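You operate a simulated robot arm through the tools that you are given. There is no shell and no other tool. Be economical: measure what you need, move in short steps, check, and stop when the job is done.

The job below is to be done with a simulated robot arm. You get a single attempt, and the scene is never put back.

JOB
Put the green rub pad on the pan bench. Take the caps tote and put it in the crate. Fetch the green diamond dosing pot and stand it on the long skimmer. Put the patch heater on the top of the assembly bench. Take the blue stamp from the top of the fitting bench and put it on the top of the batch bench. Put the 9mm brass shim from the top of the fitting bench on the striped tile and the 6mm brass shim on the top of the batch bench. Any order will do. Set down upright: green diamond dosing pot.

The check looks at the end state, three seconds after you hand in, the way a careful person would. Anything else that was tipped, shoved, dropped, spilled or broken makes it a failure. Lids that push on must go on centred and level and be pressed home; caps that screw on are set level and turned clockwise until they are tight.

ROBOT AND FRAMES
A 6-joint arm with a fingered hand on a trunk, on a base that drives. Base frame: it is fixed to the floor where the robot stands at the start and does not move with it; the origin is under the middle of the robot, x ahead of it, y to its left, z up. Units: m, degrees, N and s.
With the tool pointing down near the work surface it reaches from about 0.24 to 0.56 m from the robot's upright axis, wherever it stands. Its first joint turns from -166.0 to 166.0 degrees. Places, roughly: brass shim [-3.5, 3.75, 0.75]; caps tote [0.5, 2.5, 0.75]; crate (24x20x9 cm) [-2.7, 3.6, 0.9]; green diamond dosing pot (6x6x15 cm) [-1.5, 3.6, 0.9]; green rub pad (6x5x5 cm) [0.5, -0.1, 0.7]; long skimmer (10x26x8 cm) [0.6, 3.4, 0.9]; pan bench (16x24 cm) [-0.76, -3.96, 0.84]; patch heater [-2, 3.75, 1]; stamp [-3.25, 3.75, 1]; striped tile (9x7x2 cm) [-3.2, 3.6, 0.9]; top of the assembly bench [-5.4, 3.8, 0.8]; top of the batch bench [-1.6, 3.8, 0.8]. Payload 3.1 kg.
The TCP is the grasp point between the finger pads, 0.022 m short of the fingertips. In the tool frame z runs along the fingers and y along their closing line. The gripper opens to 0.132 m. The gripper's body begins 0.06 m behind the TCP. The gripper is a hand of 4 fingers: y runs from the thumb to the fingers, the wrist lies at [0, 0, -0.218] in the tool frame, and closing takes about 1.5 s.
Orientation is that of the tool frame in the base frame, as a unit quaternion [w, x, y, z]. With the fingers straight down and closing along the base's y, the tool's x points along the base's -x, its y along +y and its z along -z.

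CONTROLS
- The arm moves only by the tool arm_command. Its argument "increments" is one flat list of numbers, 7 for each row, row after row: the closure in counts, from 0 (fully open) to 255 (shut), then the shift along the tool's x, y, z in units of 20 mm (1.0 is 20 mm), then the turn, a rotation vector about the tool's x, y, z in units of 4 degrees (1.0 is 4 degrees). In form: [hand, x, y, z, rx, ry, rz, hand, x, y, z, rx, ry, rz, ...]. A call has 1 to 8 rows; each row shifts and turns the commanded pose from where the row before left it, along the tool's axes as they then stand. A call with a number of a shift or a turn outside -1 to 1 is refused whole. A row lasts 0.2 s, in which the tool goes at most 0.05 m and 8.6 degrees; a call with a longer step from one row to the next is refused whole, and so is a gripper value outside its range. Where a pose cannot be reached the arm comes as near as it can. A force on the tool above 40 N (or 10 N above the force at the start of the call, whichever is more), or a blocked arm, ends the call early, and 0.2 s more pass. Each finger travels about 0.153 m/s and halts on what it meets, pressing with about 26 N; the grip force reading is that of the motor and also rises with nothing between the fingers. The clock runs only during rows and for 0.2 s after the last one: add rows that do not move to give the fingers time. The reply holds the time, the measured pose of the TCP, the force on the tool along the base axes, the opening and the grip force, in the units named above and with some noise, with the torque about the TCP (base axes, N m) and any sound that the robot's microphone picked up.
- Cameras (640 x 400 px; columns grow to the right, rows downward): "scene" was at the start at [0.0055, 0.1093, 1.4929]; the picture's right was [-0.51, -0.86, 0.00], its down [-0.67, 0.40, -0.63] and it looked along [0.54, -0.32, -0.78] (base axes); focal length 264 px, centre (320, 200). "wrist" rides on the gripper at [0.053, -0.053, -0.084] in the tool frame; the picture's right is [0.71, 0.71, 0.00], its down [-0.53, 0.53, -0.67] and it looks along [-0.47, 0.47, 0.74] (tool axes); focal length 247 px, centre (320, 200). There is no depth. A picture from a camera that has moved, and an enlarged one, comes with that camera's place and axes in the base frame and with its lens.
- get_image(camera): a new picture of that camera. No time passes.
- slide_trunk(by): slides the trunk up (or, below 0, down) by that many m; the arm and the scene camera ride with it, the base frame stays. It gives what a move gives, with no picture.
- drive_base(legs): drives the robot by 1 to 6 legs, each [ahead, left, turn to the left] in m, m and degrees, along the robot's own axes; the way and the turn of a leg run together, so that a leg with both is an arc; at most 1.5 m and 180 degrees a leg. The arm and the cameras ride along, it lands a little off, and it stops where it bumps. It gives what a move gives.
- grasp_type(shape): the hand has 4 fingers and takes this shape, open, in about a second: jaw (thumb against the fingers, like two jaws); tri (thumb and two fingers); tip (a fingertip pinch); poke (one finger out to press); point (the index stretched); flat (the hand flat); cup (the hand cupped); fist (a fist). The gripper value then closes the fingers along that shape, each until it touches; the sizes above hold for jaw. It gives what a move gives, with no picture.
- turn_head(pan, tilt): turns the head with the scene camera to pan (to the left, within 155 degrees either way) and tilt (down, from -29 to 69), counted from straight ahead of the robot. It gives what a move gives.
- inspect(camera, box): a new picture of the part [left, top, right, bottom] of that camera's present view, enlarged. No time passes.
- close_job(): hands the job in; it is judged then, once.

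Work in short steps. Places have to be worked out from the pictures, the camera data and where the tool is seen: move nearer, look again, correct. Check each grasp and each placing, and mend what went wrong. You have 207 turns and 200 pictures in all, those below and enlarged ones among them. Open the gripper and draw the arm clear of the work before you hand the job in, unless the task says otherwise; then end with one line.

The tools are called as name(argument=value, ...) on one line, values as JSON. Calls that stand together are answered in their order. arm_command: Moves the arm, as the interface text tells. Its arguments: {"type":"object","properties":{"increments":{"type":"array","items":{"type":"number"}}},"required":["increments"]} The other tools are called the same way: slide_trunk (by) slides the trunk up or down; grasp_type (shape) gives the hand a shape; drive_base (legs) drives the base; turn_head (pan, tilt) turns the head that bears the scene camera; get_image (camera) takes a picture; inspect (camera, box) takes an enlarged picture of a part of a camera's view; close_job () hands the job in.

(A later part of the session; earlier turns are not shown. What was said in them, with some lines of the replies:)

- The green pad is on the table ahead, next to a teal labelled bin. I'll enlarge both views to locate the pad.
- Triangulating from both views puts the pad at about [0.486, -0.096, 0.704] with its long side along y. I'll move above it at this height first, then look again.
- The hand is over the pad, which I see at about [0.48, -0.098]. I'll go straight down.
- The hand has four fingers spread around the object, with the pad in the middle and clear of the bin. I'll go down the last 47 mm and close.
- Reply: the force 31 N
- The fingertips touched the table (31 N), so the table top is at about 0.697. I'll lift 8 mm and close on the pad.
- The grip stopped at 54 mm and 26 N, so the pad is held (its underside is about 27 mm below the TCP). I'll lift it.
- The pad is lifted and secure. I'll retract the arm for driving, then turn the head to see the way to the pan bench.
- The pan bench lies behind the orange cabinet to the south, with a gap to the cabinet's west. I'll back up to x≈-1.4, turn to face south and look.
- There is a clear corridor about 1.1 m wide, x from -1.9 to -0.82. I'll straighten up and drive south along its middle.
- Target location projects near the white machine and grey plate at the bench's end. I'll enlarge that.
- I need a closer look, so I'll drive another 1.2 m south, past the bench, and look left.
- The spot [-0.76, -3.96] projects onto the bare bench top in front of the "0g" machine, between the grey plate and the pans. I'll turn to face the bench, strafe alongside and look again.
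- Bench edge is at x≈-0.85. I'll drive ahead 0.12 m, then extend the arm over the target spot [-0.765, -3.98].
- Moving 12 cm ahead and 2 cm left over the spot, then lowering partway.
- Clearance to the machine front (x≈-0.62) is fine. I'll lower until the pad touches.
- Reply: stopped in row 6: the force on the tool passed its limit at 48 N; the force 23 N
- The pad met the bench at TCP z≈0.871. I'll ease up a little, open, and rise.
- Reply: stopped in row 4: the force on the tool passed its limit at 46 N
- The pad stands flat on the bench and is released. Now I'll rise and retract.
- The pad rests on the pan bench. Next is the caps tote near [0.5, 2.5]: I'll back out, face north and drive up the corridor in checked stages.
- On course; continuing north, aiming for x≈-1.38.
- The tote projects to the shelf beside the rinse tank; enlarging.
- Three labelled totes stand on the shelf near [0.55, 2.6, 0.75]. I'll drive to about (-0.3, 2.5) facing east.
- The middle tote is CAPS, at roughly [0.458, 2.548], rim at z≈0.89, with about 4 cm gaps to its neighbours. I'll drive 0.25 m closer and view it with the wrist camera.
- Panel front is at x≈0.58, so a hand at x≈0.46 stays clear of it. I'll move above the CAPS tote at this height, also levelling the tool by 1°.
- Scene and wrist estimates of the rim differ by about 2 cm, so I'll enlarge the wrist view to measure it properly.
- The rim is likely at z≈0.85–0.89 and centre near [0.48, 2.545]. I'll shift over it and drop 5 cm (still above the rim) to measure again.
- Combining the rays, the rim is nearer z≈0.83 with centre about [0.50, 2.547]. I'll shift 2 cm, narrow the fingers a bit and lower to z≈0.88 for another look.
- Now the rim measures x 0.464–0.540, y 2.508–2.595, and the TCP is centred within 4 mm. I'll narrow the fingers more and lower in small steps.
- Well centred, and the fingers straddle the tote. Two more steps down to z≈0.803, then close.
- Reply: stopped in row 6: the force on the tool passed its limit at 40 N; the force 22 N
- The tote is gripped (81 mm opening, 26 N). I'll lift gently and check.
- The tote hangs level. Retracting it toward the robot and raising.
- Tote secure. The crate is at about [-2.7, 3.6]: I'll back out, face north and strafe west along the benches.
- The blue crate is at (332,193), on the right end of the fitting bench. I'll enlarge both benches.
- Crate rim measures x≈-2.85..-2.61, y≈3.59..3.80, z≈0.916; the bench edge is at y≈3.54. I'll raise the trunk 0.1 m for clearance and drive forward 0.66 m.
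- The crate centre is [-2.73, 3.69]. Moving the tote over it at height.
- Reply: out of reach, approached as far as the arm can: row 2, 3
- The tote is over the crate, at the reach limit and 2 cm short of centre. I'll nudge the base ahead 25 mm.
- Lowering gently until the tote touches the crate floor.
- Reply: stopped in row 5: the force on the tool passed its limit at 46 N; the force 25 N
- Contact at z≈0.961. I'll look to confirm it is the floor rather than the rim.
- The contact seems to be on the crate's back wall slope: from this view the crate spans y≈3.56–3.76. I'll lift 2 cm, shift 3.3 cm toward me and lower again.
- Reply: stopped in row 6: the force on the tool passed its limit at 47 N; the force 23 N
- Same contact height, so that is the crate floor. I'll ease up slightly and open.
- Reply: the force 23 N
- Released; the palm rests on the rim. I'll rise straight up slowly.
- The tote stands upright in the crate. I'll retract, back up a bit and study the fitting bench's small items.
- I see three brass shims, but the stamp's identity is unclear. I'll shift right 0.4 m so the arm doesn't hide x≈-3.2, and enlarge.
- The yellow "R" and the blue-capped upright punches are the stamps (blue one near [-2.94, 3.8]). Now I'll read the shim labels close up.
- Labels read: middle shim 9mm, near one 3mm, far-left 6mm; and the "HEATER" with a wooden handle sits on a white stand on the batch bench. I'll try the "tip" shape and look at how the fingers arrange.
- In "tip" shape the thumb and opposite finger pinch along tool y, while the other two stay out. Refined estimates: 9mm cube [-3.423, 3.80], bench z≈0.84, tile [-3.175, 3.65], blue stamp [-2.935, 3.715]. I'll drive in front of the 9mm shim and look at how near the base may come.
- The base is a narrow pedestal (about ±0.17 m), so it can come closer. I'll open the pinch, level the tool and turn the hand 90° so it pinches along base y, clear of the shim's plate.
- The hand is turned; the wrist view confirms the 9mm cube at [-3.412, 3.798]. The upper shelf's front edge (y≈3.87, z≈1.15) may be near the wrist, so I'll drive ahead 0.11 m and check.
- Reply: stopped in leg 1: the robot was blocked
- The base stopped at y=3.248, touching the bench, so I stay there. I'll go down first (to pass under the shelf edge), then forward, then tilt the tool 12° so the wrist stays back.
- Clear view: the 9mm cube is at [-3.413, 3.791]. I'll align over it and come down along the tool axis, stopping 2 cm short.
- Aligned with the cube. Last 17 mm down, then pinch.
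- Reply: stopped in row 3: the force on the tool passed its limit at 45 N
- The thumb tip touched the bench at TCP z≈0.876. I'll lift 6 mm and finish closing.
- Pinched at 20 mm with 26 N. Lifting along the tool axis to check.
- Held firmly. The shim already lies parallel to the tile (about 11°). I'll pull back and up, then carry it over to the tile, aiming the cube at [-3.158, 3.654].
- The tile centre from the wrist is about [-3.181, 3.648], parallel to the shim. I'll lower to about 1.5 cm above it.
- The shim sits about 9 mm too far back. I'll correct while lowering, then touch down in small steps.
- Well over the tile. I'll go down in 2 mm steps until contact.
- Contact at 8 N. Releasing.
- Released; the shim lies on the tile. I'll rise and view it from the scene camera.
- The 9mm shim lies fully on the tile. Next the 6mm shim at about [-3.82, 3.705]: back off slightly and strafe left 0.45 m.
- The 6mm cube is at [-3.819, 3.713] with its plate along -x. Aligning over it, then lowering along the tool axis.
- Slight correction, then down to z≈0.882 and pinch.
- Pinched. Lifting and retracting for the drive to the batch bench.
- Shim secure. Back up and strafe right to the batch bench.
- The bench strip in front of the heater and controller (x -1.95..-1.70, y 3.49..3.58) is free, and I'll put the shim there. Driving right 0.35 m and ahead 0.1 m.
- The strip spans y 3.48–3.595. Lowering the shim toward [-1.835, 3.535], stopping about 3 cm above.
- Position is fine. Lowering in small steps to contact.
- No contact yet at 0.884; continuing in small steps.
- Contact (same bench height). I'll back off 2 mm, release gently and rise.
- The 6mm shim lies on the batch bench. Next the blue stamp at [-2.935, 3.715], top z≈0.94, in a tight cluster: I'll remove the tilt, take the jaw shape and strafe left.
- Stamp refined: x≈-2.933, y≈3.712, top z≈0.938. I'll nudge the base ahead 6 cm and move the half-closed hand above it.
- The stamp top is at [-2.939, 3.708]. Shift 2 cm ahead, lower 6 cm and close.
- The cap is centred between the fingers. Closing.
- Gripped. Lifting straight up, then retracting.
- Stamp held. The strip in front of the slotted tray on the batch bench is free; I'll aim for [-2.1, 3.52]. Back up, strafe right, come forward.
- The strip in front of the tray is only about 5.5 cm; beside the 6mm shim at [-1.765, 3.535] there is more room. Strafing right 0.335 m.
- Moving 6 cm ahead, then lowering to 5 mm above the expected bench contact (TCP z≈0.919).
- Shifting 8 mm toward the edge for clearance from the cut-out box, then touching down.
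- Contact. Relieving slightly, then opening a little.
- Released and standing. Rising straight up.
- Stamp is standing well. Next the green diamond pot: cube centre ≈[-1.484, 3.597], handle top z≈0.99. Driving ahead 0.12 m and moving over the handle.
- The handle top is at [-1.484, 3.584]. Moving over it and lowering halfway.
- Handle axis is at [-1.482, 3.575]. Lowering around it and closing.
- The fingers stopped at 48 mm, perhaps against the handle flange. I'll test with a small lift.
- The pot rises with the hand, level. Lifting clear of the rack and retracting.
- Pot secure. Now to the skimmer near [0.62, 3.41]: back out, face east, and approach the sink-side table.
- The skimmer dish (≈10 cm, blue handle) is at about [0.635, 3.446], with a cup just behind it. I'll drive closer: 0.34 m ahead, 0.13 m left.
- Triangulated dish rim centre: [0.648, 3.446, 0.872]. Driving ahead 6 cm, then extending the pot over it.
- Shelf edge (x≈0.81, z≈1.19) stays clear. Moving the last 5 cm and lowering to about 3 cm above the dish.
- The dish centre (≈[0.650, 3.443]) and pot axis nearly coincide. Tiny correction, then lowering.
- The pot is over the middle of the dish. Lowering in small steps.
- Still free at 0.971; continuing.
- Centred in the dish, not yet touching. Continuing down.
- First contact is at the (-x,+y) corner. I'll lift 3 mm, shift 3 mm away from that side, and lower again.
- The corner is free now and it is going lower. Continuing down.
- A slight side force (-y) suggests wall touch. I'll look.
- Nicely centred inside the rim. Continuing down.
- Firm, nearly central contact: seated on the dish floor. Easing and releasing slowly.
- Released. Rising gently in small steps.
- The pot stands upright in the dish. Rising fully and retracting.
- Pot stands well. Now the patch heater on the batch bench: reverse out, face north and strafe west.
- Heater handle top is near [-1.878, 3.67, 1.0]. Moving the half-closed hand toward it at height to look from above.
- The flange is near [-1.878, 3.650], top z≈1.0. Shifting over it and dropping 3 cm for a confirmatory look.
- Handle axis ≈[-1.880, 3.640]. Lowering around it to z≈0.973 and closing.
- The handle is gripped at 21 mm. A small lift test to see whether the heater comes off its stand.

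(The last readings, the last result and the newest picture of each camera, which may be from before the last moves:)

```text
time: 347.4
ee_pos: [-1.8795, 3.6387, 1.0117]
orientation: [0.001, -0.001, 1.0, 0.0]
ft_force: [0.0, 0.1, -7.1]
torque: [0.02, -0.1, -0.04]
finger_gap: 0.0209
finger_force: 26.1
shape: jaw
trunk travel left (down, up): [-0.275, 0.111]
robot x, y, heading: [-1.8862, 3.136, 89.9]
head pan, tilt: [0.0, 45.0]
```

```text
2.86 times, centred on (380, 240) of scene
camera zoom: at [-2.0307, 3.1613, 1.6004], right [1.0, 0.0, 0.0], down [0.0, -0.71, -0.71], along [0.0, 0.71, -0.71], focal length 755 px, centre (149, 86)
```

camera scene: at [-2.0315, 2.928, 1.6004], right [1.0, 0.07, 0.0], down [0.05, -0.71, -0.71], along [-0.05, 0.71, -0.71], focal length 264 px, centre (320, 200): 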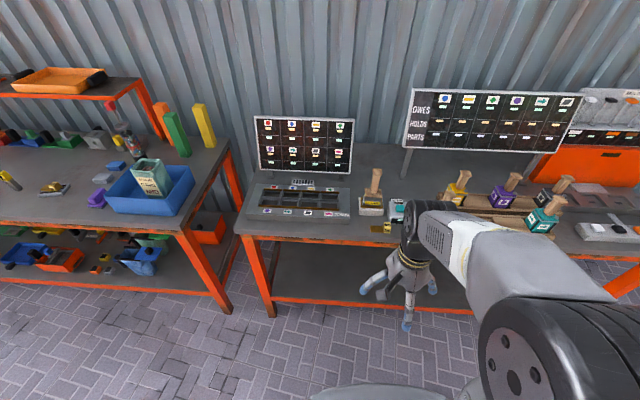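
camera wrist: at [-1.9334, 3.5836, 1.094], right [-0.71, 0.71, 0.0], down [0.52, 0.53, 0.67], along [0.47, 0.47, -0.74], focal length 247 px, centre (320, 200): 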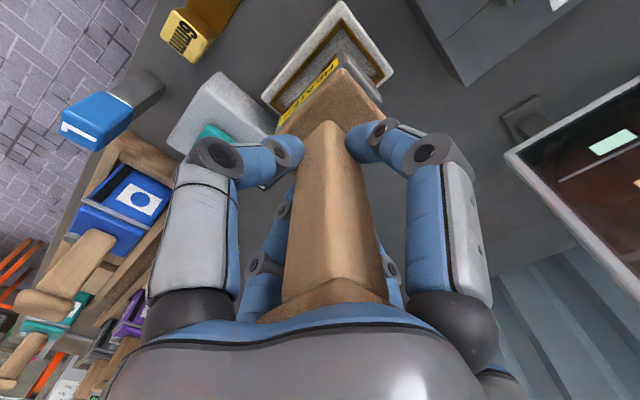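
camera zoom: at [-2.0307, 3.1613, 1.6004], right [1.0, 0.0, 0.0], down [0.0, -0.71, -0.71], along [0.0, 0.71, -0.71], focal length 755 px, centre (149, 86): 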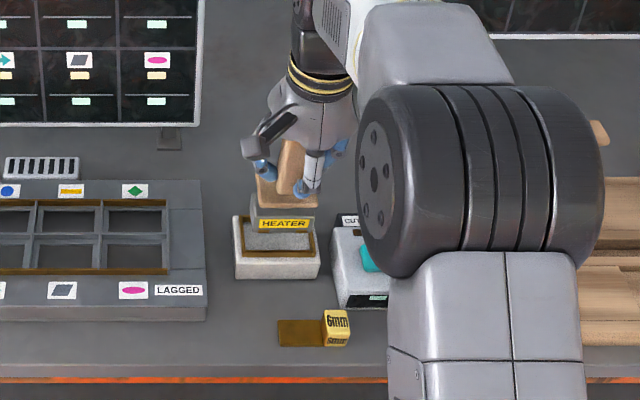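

The heater lifts cleanly out of its stand (7 N). Lifting on and retracting for the drive to the assembly bench.

arm_command(increments=[245, 0, 0, -1, 0, 0, 0, 245, 0, 0, -1, 0, 0, 0, 245, 0, 0, -1, 0, 0, 0, 245, 0, 0, -1, 0, 0, 0, 245, 0, -1, -0.3, 0, 0, 0, 245, 0, -1, 0, 0, 0, 0, 245, 0, -1, 0, 0, 0, 0, 245, 0, -1, 0, 0, 0, 0])

arm_command(increments=[245, 0, -1, 0, 0, 0, 0, 245, 0, -1, 0, 0, 0, 0, 245, 0, -1, 0, 0, 0, 0, 245, 0, -1, 0, 0, 0, 0, 245, 0, -1, 0, 0, 0, 0, 245, 0, -1, 0, 0, 0, 0])

drive_base(legs=[[-0.22, 0, 0], [0, 1.3, 0]])

turn_head(pan=60, tilt=30)

get_image(camera="scene")

```text
time: 349.2
ee_pos: [-1.8794, 3.556, 1.0963]
orientation: [0.0, -0.001, 1.0, 0.001]
ft_force: [-0.6, 0.3, -8.3]
torque: [0.05, -0.06, 0.01]
finger_gap: 0.0206
finger_force: 26.1
shape: jaw
trunk travel left (down, up): [-0.275, 0.111]
robot x, y, heading: [-1.8816, 3.1348, 89.9]
head pan, tilt: [0.0, 45.0]
```

```text
time: 350.6
ee_pos: [-1.8788, 3.4357, 1.0962]
orientation: [0.001, -0.001, 1.0, 0.0]
ft_force: [0.4, 0.4, -7.8]
torque: [0.02, -0.08, -0.01]
finger_gap: 0.0206
finger_force: 26.1
shape: jaw
trunk travel left (down, up): [-0.275, 0.111]
robot x, y, heading: [-1.886, 3.1382, 89.8]
head pan, tilt: [0.0, 45.0]
```

```text
time: 358.3
ee_pos: [-3.1685, 3.2245, 1.0957]
orientation: [0.001, 0.002, 1.0, 0.0]
ft_force: [-0.3, -0.4, -7.8]
torque: [0.03, -0.05, -0.01]
finger_gap: 0.0209
finger_force: 25.6
shape: jaw
trunk travel left (down, up): [-0.275, 0.111]
robot x, y, heading: [-3.1754, 2.9255, 89.8]
head pan, tilt: [0.0, 45.0]
```

```text
time: 359.6
ee_pos: [-3.1678, 3.2238, 1.0969]
orientation: [0.001, 0.003, 1.0, 0.0]
ft_force: [0.3, -0.3, -8.0]
torque: [0.05, -0.09, 0.0]
finger_gap: 0.0206
finger_force: 26.0
shape: jaw
trunk travel left (down, up): [-0.275, 0.111]
robot x, y, heading: [-3.1736, 2.9249, 89.5]
head pan, tilt: [60.0, 30.0]
```

```text
38 pictures are left
camera scene: at [-3.3993, 2.9135, 1.623], right [0.51, 0.86, 0.0], down [0.43, -0.25, -0.87], along [-0.75, 0.44, -0.5], focal length 264 px, centre (320, 200)
```

scene: 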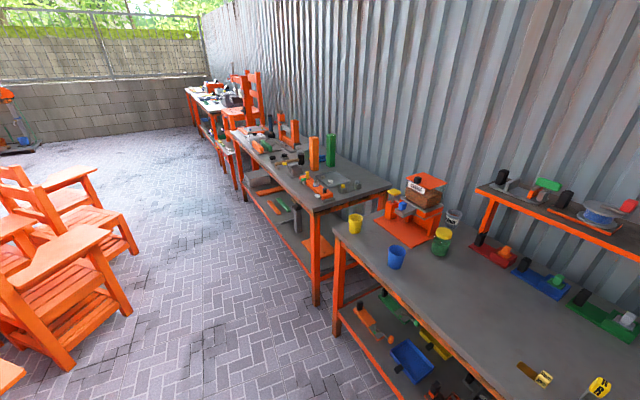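

The assembly bench spans x -6.3..-4.5, front edge y≈3.52. I'll enlarge it to find a free spot.

inspect(camera="scene", box=[220, 100, 400, 220])

```text
3.33 times, centred on (310, 160) of scene
camera zoom: at [-3.3993, 2.9135, 1.623], right [0.51, 0.86, 0.0], down [0.43, -0.25, -0.87], along [-0.75, 0.44, -0.5], focal length 881 px, centre (353, 333)
```

zoom: 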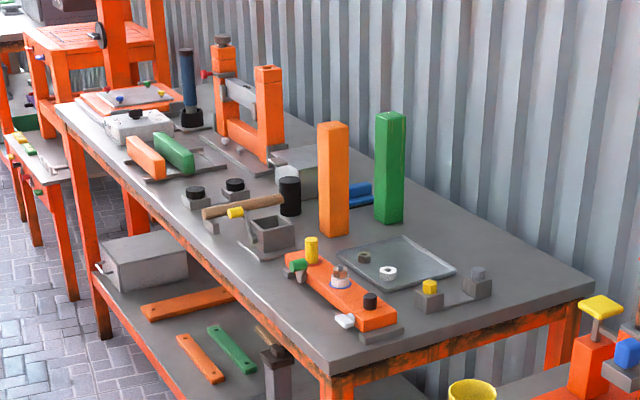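

Driving to x≈-4.75 for a closer look.

drive_base(legs=[[0, 1.2, 0.3], [0, 0.4, 0]])

turn_head(pan=0, tilt=40)

get_image(camera="scene")

```text
time: 367.9
ee_pos: [-4.783, 3.243, 1.0952]
orientation: [0.001, 0.007, 1.0, -0.001]
ft_force: [0.3, -0.6, -7.0]
torque: [0.0, -0.08, 0.01]
finger_gap: 0.0206
finger_force: 25.2
shape: jaw
trunk travel left (down, up): [-0.275, 0.111]
robot x, y, heading: [-4.7951, 2.946, 89.3]
head pan, tilt: [60.0, 30.0]
```

```text
time: 369.2
ee_pos: [-4.7813, 3.2419, 1.0957]
orientation: [0.001, 0.007, 1.0, 0.0]
ft_force: [-0.5, 0.6, -7.7]
torque: [0.05, -0.07, -0.03]
finger_gap: 0.0206
finger_force: 26.1
shape: jaw
trunk travel left (down, up): [-0.275, 0.111]
robot x, y, heading: [-4.7891, 2.9457, 89.2]
head pan, tilt: [0.0, 40.0]
```

```text
36 pictures are left
camera scene: at [-4.9383, 2.9734, 1.6077], right [1.0, -0.02, 0.0], down [-0.01, -0.64, -0.77], along [0.01, 0.77, -0.64], focal length 264 px, centre (320, 200)
```

scene: 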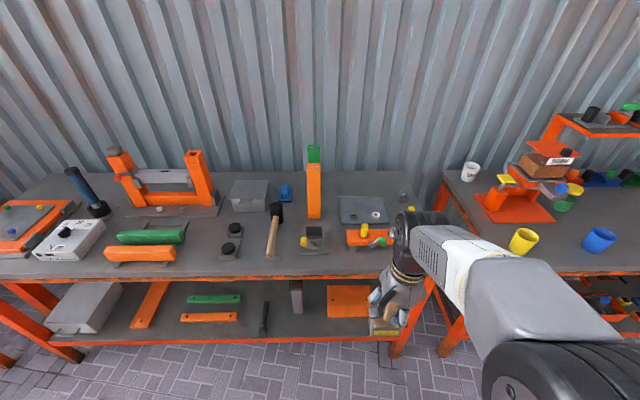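

inspect(camera="scene", box=[170, 150, 430, 290])

```text
2.46 times, centred on (300, 220) of scene
camera zoom: at [-4.9383, 2.9734, 1.6077], right [1.0, -0.02, 0.0], down [-0.01, -0.64, -0.77], along [0.01, 0.77, -0.64], focal length 650 px, centre (369, 151)
```

zoom: 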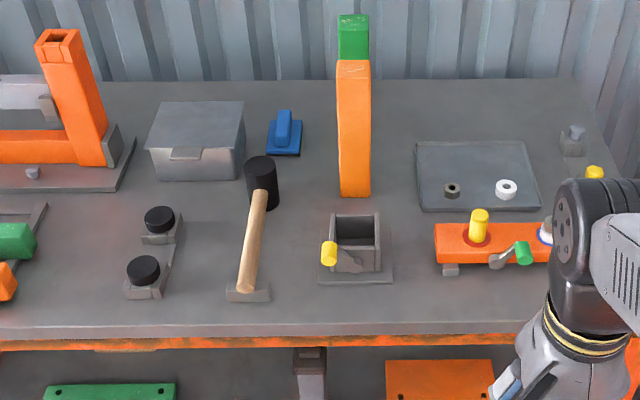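

There is a clear area about 13 cm wide at [-5.37, 3.64], between the orange bar and the black-knob fixture. Driving left 0.59 m and ahead 0.19 m.

drive_base(legs=[[0, 0.585, 0.7], [0.19, 0, 0]])

turn_head(pan=0, tilt=50)

get_image(camera="scene")

get_image(camera="wrist")

```text
time: 373.7
ee_pos: [-5.3914, 3.4417, 1.0951]
orientation: [0.0, 0.0, 1.0, 0.0]
ft_force: [-0.3, 1.4, -7.4]
torque: [0.04, -0.1, -0.02]
finger_gap: 0.0204
finger_force: 26.2
shape: jaw
trunk travel left (down, up): [-0.275, 0.111]
robot x, y, heading: [-5.396, 3.1397, 90.0]
head pan, tilt: [0.0, 40.0]
```

```text
time: 374.4
ee_pos: [-5.3915, 3.4397, 1.0956]
orientation: [0.001, -0.001, 1.0, 0.001]
ft_force: [-0.2, -1.2, -7.8]
torque: [0.04, -0.09, 0.0]
finger_gap: 0.0207
finger_force: 26.2
shape: jaw
trunk travel left (down, up): [-0.275, 0.111]
robot x, y, heading: [-5.3955, 3.1434, 89.8]
head pan, tilt: [0.0, 50.0]
```

```text
34 pictures are left
camera scene: at [-5.543, 3.1601, 1.5936], right [1.0, 0.0, 0.0], down [0.0, -0.77, -0.64], along [0.0, 0.64, -0.77], focal length 264 px, centre (320, 200)
```

scene: 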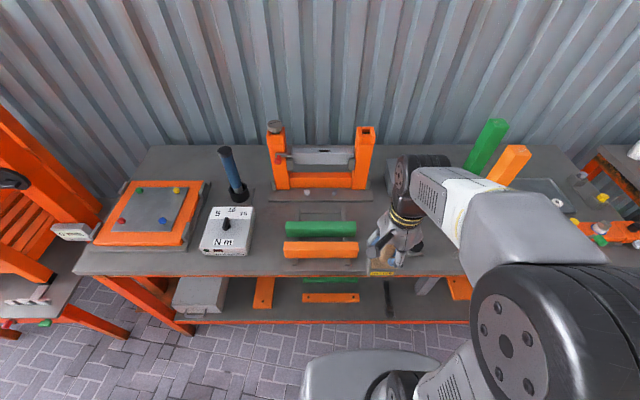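

```text
33 pictures are left
camera wrist: at [-5.4455, 3.3853, 1.1787], right [-0.71, 0.71, 0.0], down [0.53, 0.53, 0.67], along [0.47, 0.47, -0.74], focal length 247 px, centre (320, 200)
```

wrist: 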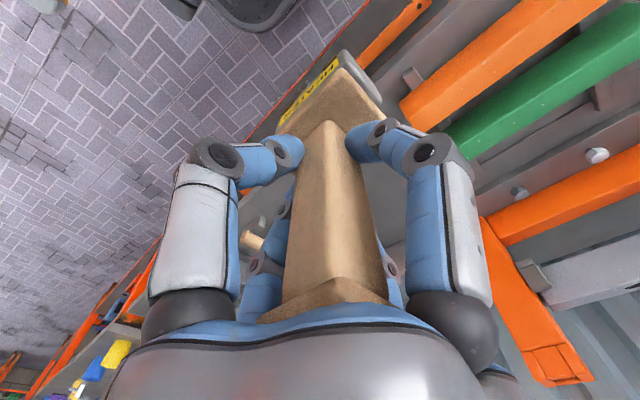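

Bars end at x≈-5.425, fixture starts ≈-5.31, so I'll aim at x=-5.367, y=3.63. Moving over at height, then partly down.

arm_command(increments=[245, -0.15, 1, 0, 0, 0, 0, 245, -0.15, 1, 0, 0, 0, 0, 245, -0.15, 1, 0, 0, 0, 0, 245, -0.15, 1, 0, 0, 0, 0, 245, -0.15, 1, 0, 0, 0, 0, 245, -0.15, 1, 0, 0, 0, 0, 245, -0.15, 1, 0, 0, 0, 0, 245, -0.15, 1, 0, 0, 0, 0])

arm_command(increments=[245, 0, 1, 0, 0, 0, 0, 245, 0, 0.5, 0.5, 0, 0, 0, 245, 0, 0, 1, 0, 0, 0, 245, 0, 0, 1, 0, 0, 0])

get_image(camera="wrist")

inspect(camera="scene", box=[300, 140, 460, 290])

```text
time: 376.2
ee_pos: [-5.3677, 3.6026, 1.0954]
orientation: [0.001, 0.0, 1.0, -0.001]
ft_force: [0.3, 0.2, -7.4]
torque: [0.03, -0.07, -0.01]
finger_gap: 0.0205
finger_force: 25.4
shape: jaw
trunk travel left (down, up): [-0.275, 0.111]
robot x, y, heading: [-5.395, 3.1399, 89.8]
head pan, tilt: [0.0, 50.0]
```

```text
time: 377.2
ee_pos: [-5.3685, 3.6296, 1.0452]
orientation: [0.001, 0.001, 1.0, -0.001]
ft_force: [0.3, -0.8, -7.9]
torque: [0.03, -0.08, 0.01]
finger_gap: 0.0208
finger_force: 26.2
shape: jaw
trunk travel left (down, up): [-0.275, 0.111]
robot x, y, heading: [-5.3975, 3.1465, 89.8]
head pan, tilt: [0.0, 50.0]
```

```text
32 pictures are left
camera wrist: at [-5.4219, 3.5758, 1.128], right [-0.71, 0.71, 0.0], down [0.53, 0.53, 0.67], along [0.47, 0.47, -0.74], focal length 247 px, centre (320, 200)
```

wrist: 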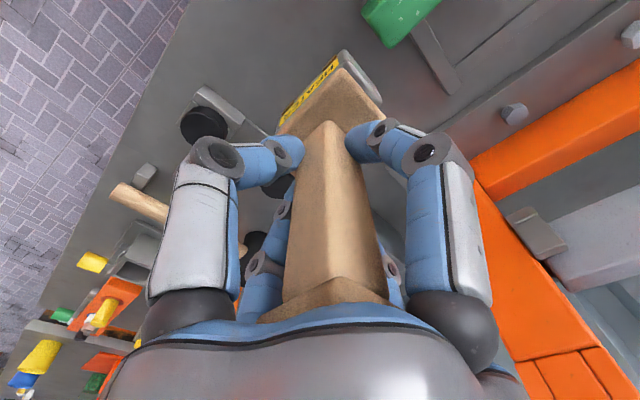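

```text
2.67 times, centred on (380, 215) of scene
camera zoom: at [-5.5429, 3.1612, 1.5935], right [1.0, 0.0, 0.0], down [0.0, -0.77, -0.64], along [0.0, 0.64, -0.77], focal length 704 px, centre (160, 160)
```

zoom: 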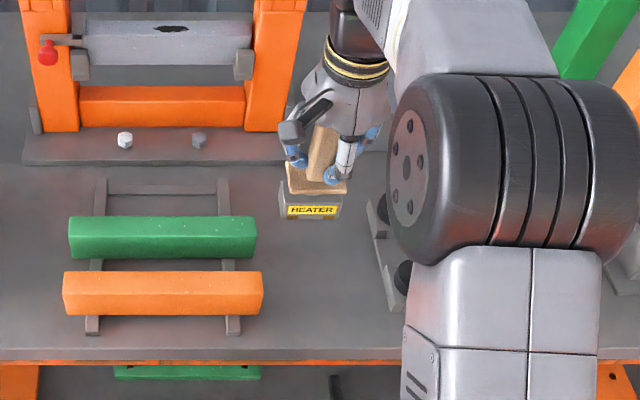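

Free span is x -5.42..-5.27; shifting 1.5 cm right, then lowering.

arm_command(increments=[245, -0.75, 0, 0.5, 0, 0, 0, 245, 0, 0, 1, 0, 0, 0, 245, 0, 0, 1, 0, 0, 0, 245, 0, 0, 0.8, 0, 0, 0])

inspect(camera="scene", box=[300, 140, 460, 290])

get_image(camera="wrist")

```text
time: 378.2
ee_pos: [-5.352, 3.6292, 0.9782]
orientation: [0.0, 0.0, 1.0, 0.0]
ft_force: [0.8, 0.2, -8.4]
torque: [0.06, -0.09, -0.02]
finger_gap: 0.0207
finger_force: 26.3
shape: jaw
trunk travel left (down, up): [-0.275, 0.111]
robot x, y, heading: [-5.3942, 3.1405, 90.1]
head pan, tilt: [0.0, 50.0]
```

```text
2.67 times, centred on (380, 215) of scene
camera zoom: at [-5.5429, 3.1611, 1.5935], right [1.0, 0.0, 0.0], down [0.0, -0.77, -0.64], along [0.0, 0.64, -0.77], focal length 704 px, centre (160, 160)
```

zoom: 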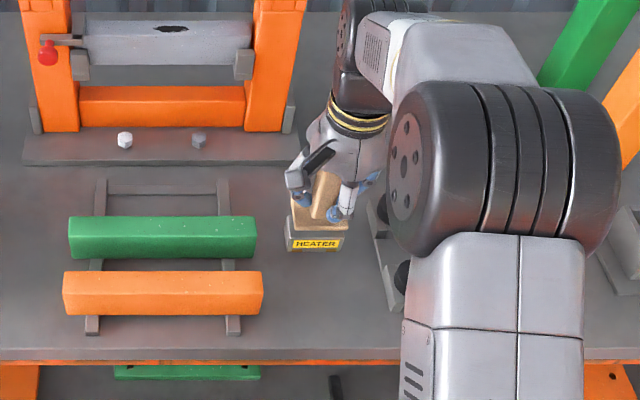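

```text
29 pictures are left
camera wrist: at [-5.4068, 3.5751, 1.0619], right [-0.71, 0.71, 0.0], down [0.53, 0.53, 0.67], along [0.47, 0.47, -0.74], focal length 247 px, centre (320, 200)
```

wrist: 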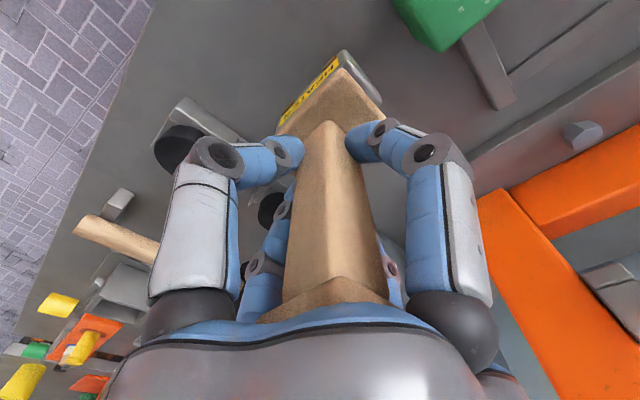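

Good clearances. Lowering to contact in small steps.

arm_command(increments=[245, 0, 0, 0.5, 0, 0, 0, 245, 0, 0, 0.3, 0, 0, 0])

arm_command(increments=[245, 0, 0, 0.2, 0, 0, 0, 245, 0, 0, 0.15, 0, 0, 0])

arm_command(increments=[245, 0, 0, 0.15, 0, 0, 0])

```text
time: 378.9
ee_pos: [-5.3509, 3.63, 0.9638]
orientation: [0.001, 0.0, 1.0, 0.0]
ft_force: [-0.3, 0.6, -7.9]
torque: [0.09, -0.09, -0.01]
finger_gap: 0.021
finger_force: 25.9
shape: jaw
trunk travel left (down, up): [-0.275, 0.111]
robot x, y, heading: [-5.3962, 3.1399, 89.8]
head pan, tilt: [0.0, 50.0]
```

```text
time: 379.4
ee_pos: [-5.3521, 3.631, 0.9569]
orientation: [0.0, 0.0, 1.0, 0.0]
ft_force: [-0.6, 0.0, -8.0]
torque: [0.02, -0.05, -0.01]
finger_gap: 0.0207
finger_force: 26.0
shape: jaw
trunk travel left (down, up): [-0.275, 0.111]
robot x, y, heading: [-5.3933, 3.1427, 89.9]
head pan, tilt: [0.0, 50.0]
```

```text
time: 379.9
ee_pos: [-5.3509, 3.6305, 0.9537]
orientation: [0.001, 0.0, 1.0, 0.0]
ft_force: [0.0, -0.2, -8.1]
torque: [0.06, -0.1, -0.01]
finger_gap: 0.0206
finger_force: 26.4
shape: jaw
trunk travel left (down, up): [-0.275, 0.111]
robot x, y, heading: [-5.3981, 3.1422, 89.8]
head pan, tilt: [0.0, 50.0]
```

arm_command(increments=[245, 0, 0, 0.15, 0, 0, 0])

arm_command(increments=[245, 0, 0, 0.15, 0, 0, 0])

arm_command(increments=[245, 0, 0, 0.15, 0, 0, 0])

```text
time: 380.2
ee_pos: [-5.3516, 3.63, 0.9499]
orientation: [0.001, 0.0, 1.0, 0.0]
ft_force: [0.3, -0.4, -9.3]
torque: [0.01, -0.02, -0.03]
finger_gap: 0.0206
finger_force: 25.2
shape: jaw
trunk travel left (down, up): [-0.275, 0.111]
robot x, y, heading: [-5.3973, 3.1412, 89.8]
head pan, tilt: [0.0, 50.0]
```

```text
time: 380.6
ee_pos: [-5.3523, 3.6298, 0.948]
orientation: [0.001, 0.001, 1.0, -0.001]
ft_force: [-0.4, -0.6, -7.8]
torque: [0.01, -0.07, -0.01]
finger_gap: 0.0206
finger_force: 25.9
shape: jaw
trunk travel left (down, up): [-0.275, 0.111]
robot x, y, heading: [-5.3929, 3.1457, 90.1]
head pan, tilt: [0.0, 50.0]
```

```text
time: 381.1
ee_pos: [-5.3522, 3.6296, 0.9443]
orientation: [0.0, -0.001, 1.0, -0.001]
ft_force: [-0.7, -0.2, -8.2]
torque: [0.02, -0.1, -0.01]
finger_gap: 0.0206
finger_force: 26.2
shape: jaw
trunk travel left (down, up): [-0.275, 0.111]
robot x, y, heading: [-5.3974, 3.1415, 89.7]
head pan, tilt: [0.0, 50.0]
```

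Still free at 0.944; continuing.

arm_command(increments=[245, 0, 0, 0.15, 0, 0, 0])

arm_command(increments=[245, 0, 0, 0.15, 0, 0, 0])

arm_command(increments=[245, 0, 0, 0.15, 0, 0, 0])

inspect(camera="scene", box=[330, 170, 430, 260])

```text
time: 381.4
ee_pos: [-5.3517, 3.6297, 0.9428]
orientation: [0.001, 0.0, 1.0, 0.002]
ft_force: [1.1, 0.2, -0.5]
torque: [-0.09, 0.07, 0.03]
finger_gap: 0.0207
finger_force: 26.2
shape: jaw
trunk travel left (down, up): [-0.275, 0.111]
robot x, y, heading: [-5.395, 3.1422, 90.0]
head pan, tilt: [0.0, 50.0]
```

```text
time: 381.9
ee_pos: [-5.3518, 3.6291, 0.9412]
orientation: [0.001, 0.0, 1.0, 0.003]
ft_force: [0.6, 1.6, 18.1]
torque: [-0.36, 0.34, -0.02]
finger_gap: 0.0205
finger_force: 26.3
shape: jaw
trunk travel left (down, up): [-0.275, 0.111]
robot x, y, heading: [-5.3969, 3.1447, 89.8]
head pan, tilt: [0.0, 50.0]
```

```text
time: 382.4
ee_pos: [-5.3512, 3.6308, 0.9421]
orientation: [0.001, 0.0, 1.0, 0.006]
ft_force: [0.4, -5.8, 18.7]
torque: [-0.58, 0.29, 0.08]
finger_gap: 0.0211
finger_force: 26.3
shape: jaw
trunk travel left (down, up): [-0.275, 0.111]
robot x, y, heading: [-5.3972, 3.1469, 89.9]
head pan, tilt: [0.0, 50.0]
stopped in row 1: the force on the tool passed its limit at 42 N (the readings are from after the stop); the commanded pose is now the measured one
```

```text
4.44 times, centred on (380, 215) of scene
camera zoom: at [-5.5431, 3.1564, 1.5935], right [1.0, 0.0, 0.0], down [0.0, -0.76, -0.64], along [0.0, 0.64, -0.76], focal length 1174 px, centre (53, 133)
```

zoom: 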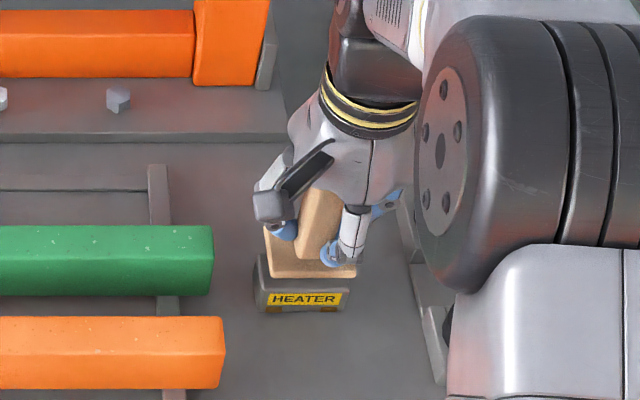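

The heater is down on the bench. I'll ease up and release.

arm_command(increments=[240, 0, 0, -0.06, 0, 0, 0, 215, 0, 0, 0, 0, 0, 0, 190, 0, 0, 0, 0, 0, 0, 165, 0, 0, 0, 0, 0, 0, 140, 0, 0, 0, 0, 0, 0])

get_image(camera="wrist")

```text
time: 383.6
ee_pos: [-5.3516, 3.6308, 0.9418]
orientation: [0.001, 0.0, 1.0, 0.006]
ft_force: [1.6, -1.2, 16.8]
torque: [-0.02, 0.21, 0.03]
finger_gap: 0.0594
finger_force: 0.0
shape: jaw
trunk travel left (down, up): [-0.275, 0.111]
robot x, y, heading: [-5.3982, 3.1402, 89.7]
head pan, tilt: [0.0, 50.0]
```

```text
27 pictures are left
camera wrist: at [-5.4064, 3.5752, 1.0235], right [-0.71, 0.71, 0.01], down [0.52, 0.52, 0.68], along [0.47, 0.48, -0.74], focal length 247 px, centre (320, 200)
```

wrist: 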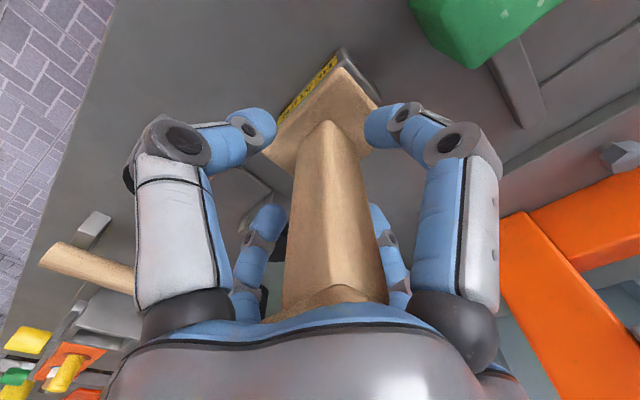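

Released; the palm still rests lightly on the handle. Rising straight up.

arm_command(increments=[140, 0, 0, -0.3, 0, 0, 0, 125, 0, 0, -0.4, 0, 0, 0, 120, 0, 0, -0.6, 0, 0, 0, 120, 0, 0, -0.8, 0, 0, 0, 120, 0, 0, -1, 0, 0, 0, 120, 0, 0, -1, 0, 0, 0, 120, 0, 0, -1, 0, 0, 0, 120, 0, 0, -1, 0, 0, 0])

arm_command(increments=[120, 0, -1, 0, 0, 0, 0, 120, 0, -1, 0, 0, 0, 0, 120, 0, -1, 0, 0, 0, 0, 120, 0, -1, 0, 0, 0, 0, 60, 0, -1, 0, 0, 0, 0, 0, 0, -1, 0, 0, 0, 0, 0, 0, -1, 0, 0, 0, 0, 0, 0, -1, 0, 0, 0, 0])

inspect(camera="scene", box=[300, 150, 460, 270])

```text
time: 385.4
ee_pos: [-5.3528, 3.6307, 1.062]
orientation: [0.001, 0.0, 1.0, 0.004]
ft_force: [0.1, 0.5, 0.4]
torque: [0.0, -0.02, 0.04]
finger_gap: 0.0692
finger_force: 0.1
shape: jaw
trunk travel left (down, up): [-0.275, 0.111]
robot x, y, heading: [-5.3944, 3.1424, 90.1]
head pan, tilt: [0.0, 50.0]
```

```text
time: 387.2
ee_pos: [-5.3526, 3.4693, 1.0595]
orientation: [0.001, 0.0, 1.0, 0.005]
ft_force: [-0.4, 0.2, 1.1]
torque: [0.01, -0.01, 0.01]
finger_gap: 0.1319
finger_force: 0.1
shape: jaw
trunk travel left (down, up): [-0.275, 0.111]
robot x, y, heading: [-5.3955, 3.1419, 89.9]
head pan, tilt: [0.0, 50.0]
```

```text
3.33 times, centred on (380, 210) of scene
camera zoom: at [-5.543, 3.1589, 1.5935], right [1.0, 0.0, 0.0], down [0.0, -0.77, -0.64], along [0.0, 0.64, -0.77], focal length 881 px, centre (120, 167)
```

zoom: 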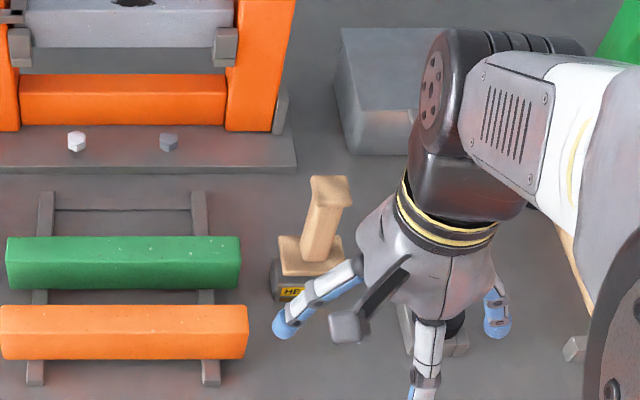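

The heater stands upright on the assembly bench. I'll back away and make a last check of this bench and the neighbouring one.

drive_base(legs=[[-0.3, 0, 0]])

turn_head(pan=-15, tilt=35)

get_image(camera="scene")

turn_head(pan=-65, tilt=22)

inspect(camera="scene", box=[120, 110, 480, 330])

```text
time: 389.2
ee_pos: [-5.3515, 3.1737, 1.0595]
orientation: [0.0, 0.004, 1.0, 0.005]
ft_force: [0.2, -0.6, -0.1]
torque: [0.01, 0.04, 0.01]
finger_gap: 0.1318
finger_force: 0.1
shape: jaw
trunk travel left (down, up): [-0.275, 0.111]
robot x, y, heading: [-5.3954, 2.8434, 89.2]
head pan, tilt: [0.0, 50.0]
```

```text
time: 390.0
ee_pos: [-5.3513, 3.1738, 1.0589]
orientation: [0.001, 0.004, 1.0, 0.004]
ft_force: [-0.3, 0.8, -0.7]
torque: [0.0, 0.0, -0.01]
finger_gap: 0.1321
finger_force: 0.0
shape: jaw
trunk travel left (down, up): [-0.275, 0.111]
robot x, y, heading: [-5.3984, 2.8467, 89.5]
head pan, tilt: [-15.0, 35.0]
```

```text
25 pictures are left
camera scene: at [-5.5217, 2.8724, 1.6152], right [0.96, -0.27, 0.0], down [-0.15, -0.55, -0.82], along [0.22, 0.79, -0.57], focal length 264 px, centre (320, 200)
```

scene: 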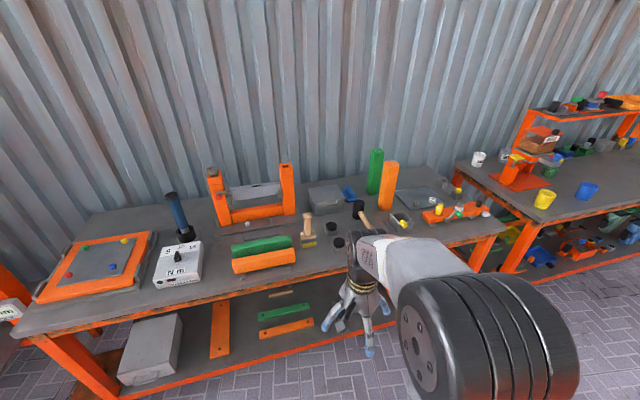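

```text
time: 391.2
ee_pos: [-5.3514, 3.1739, 1.0597]
orientation: [0.002, 0.005, 1.0, 0.004]
ft_force: [0.0, 0.1, 0.0]
torque: [0.0, 0.01, 0.0]
finger_gap: 0.1319
finger_force: 0.1
shape: jaw
trunk travel left (down, up): [-0.275, 0.111]
robot x, y, heading: [-5.3973, 2.8441, 89.7]
head pan, tilt: [-65.0, 22.0]
```

```text
1.78 times, centred on (300, 220) of scene
camera zoom: at [-5.4607, 2.8259, 1.6359], right [0.41, -0.91, 0.0], down [-0.34, -0.16, -0.93], along [0.84, 0.38, -0.37], focal length 470 px, centre (356, 164)
```

zoom: 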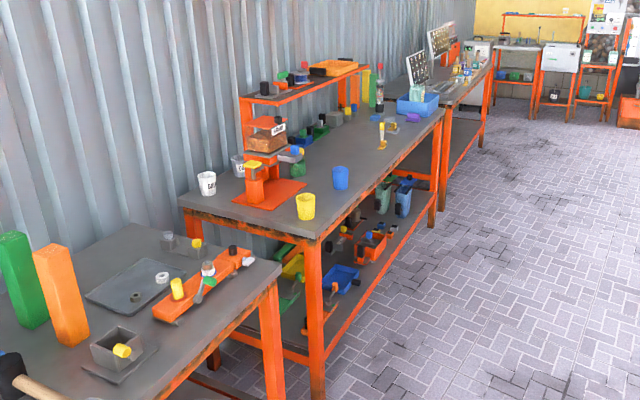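

Everything is in place: pad, tote, pot, heater, stamp and both shims are set and undisturbed, and the hand is open and clear. Handing in.

close_job()

```text
The job is handed in.
```

All seven items are placed: rub pad on the pan bench, caps tote in the crate, green diamond dosing pot upright on the long skimmer, patch heater on the assembly bench, blue stamp and 6mm shim on the batch bench, and 9mm shim on the striped tile. I took "pan bench" to be the bare bench top in front of the "0g" machine. Nothing was seen to be knocked over, and the job is handed in.
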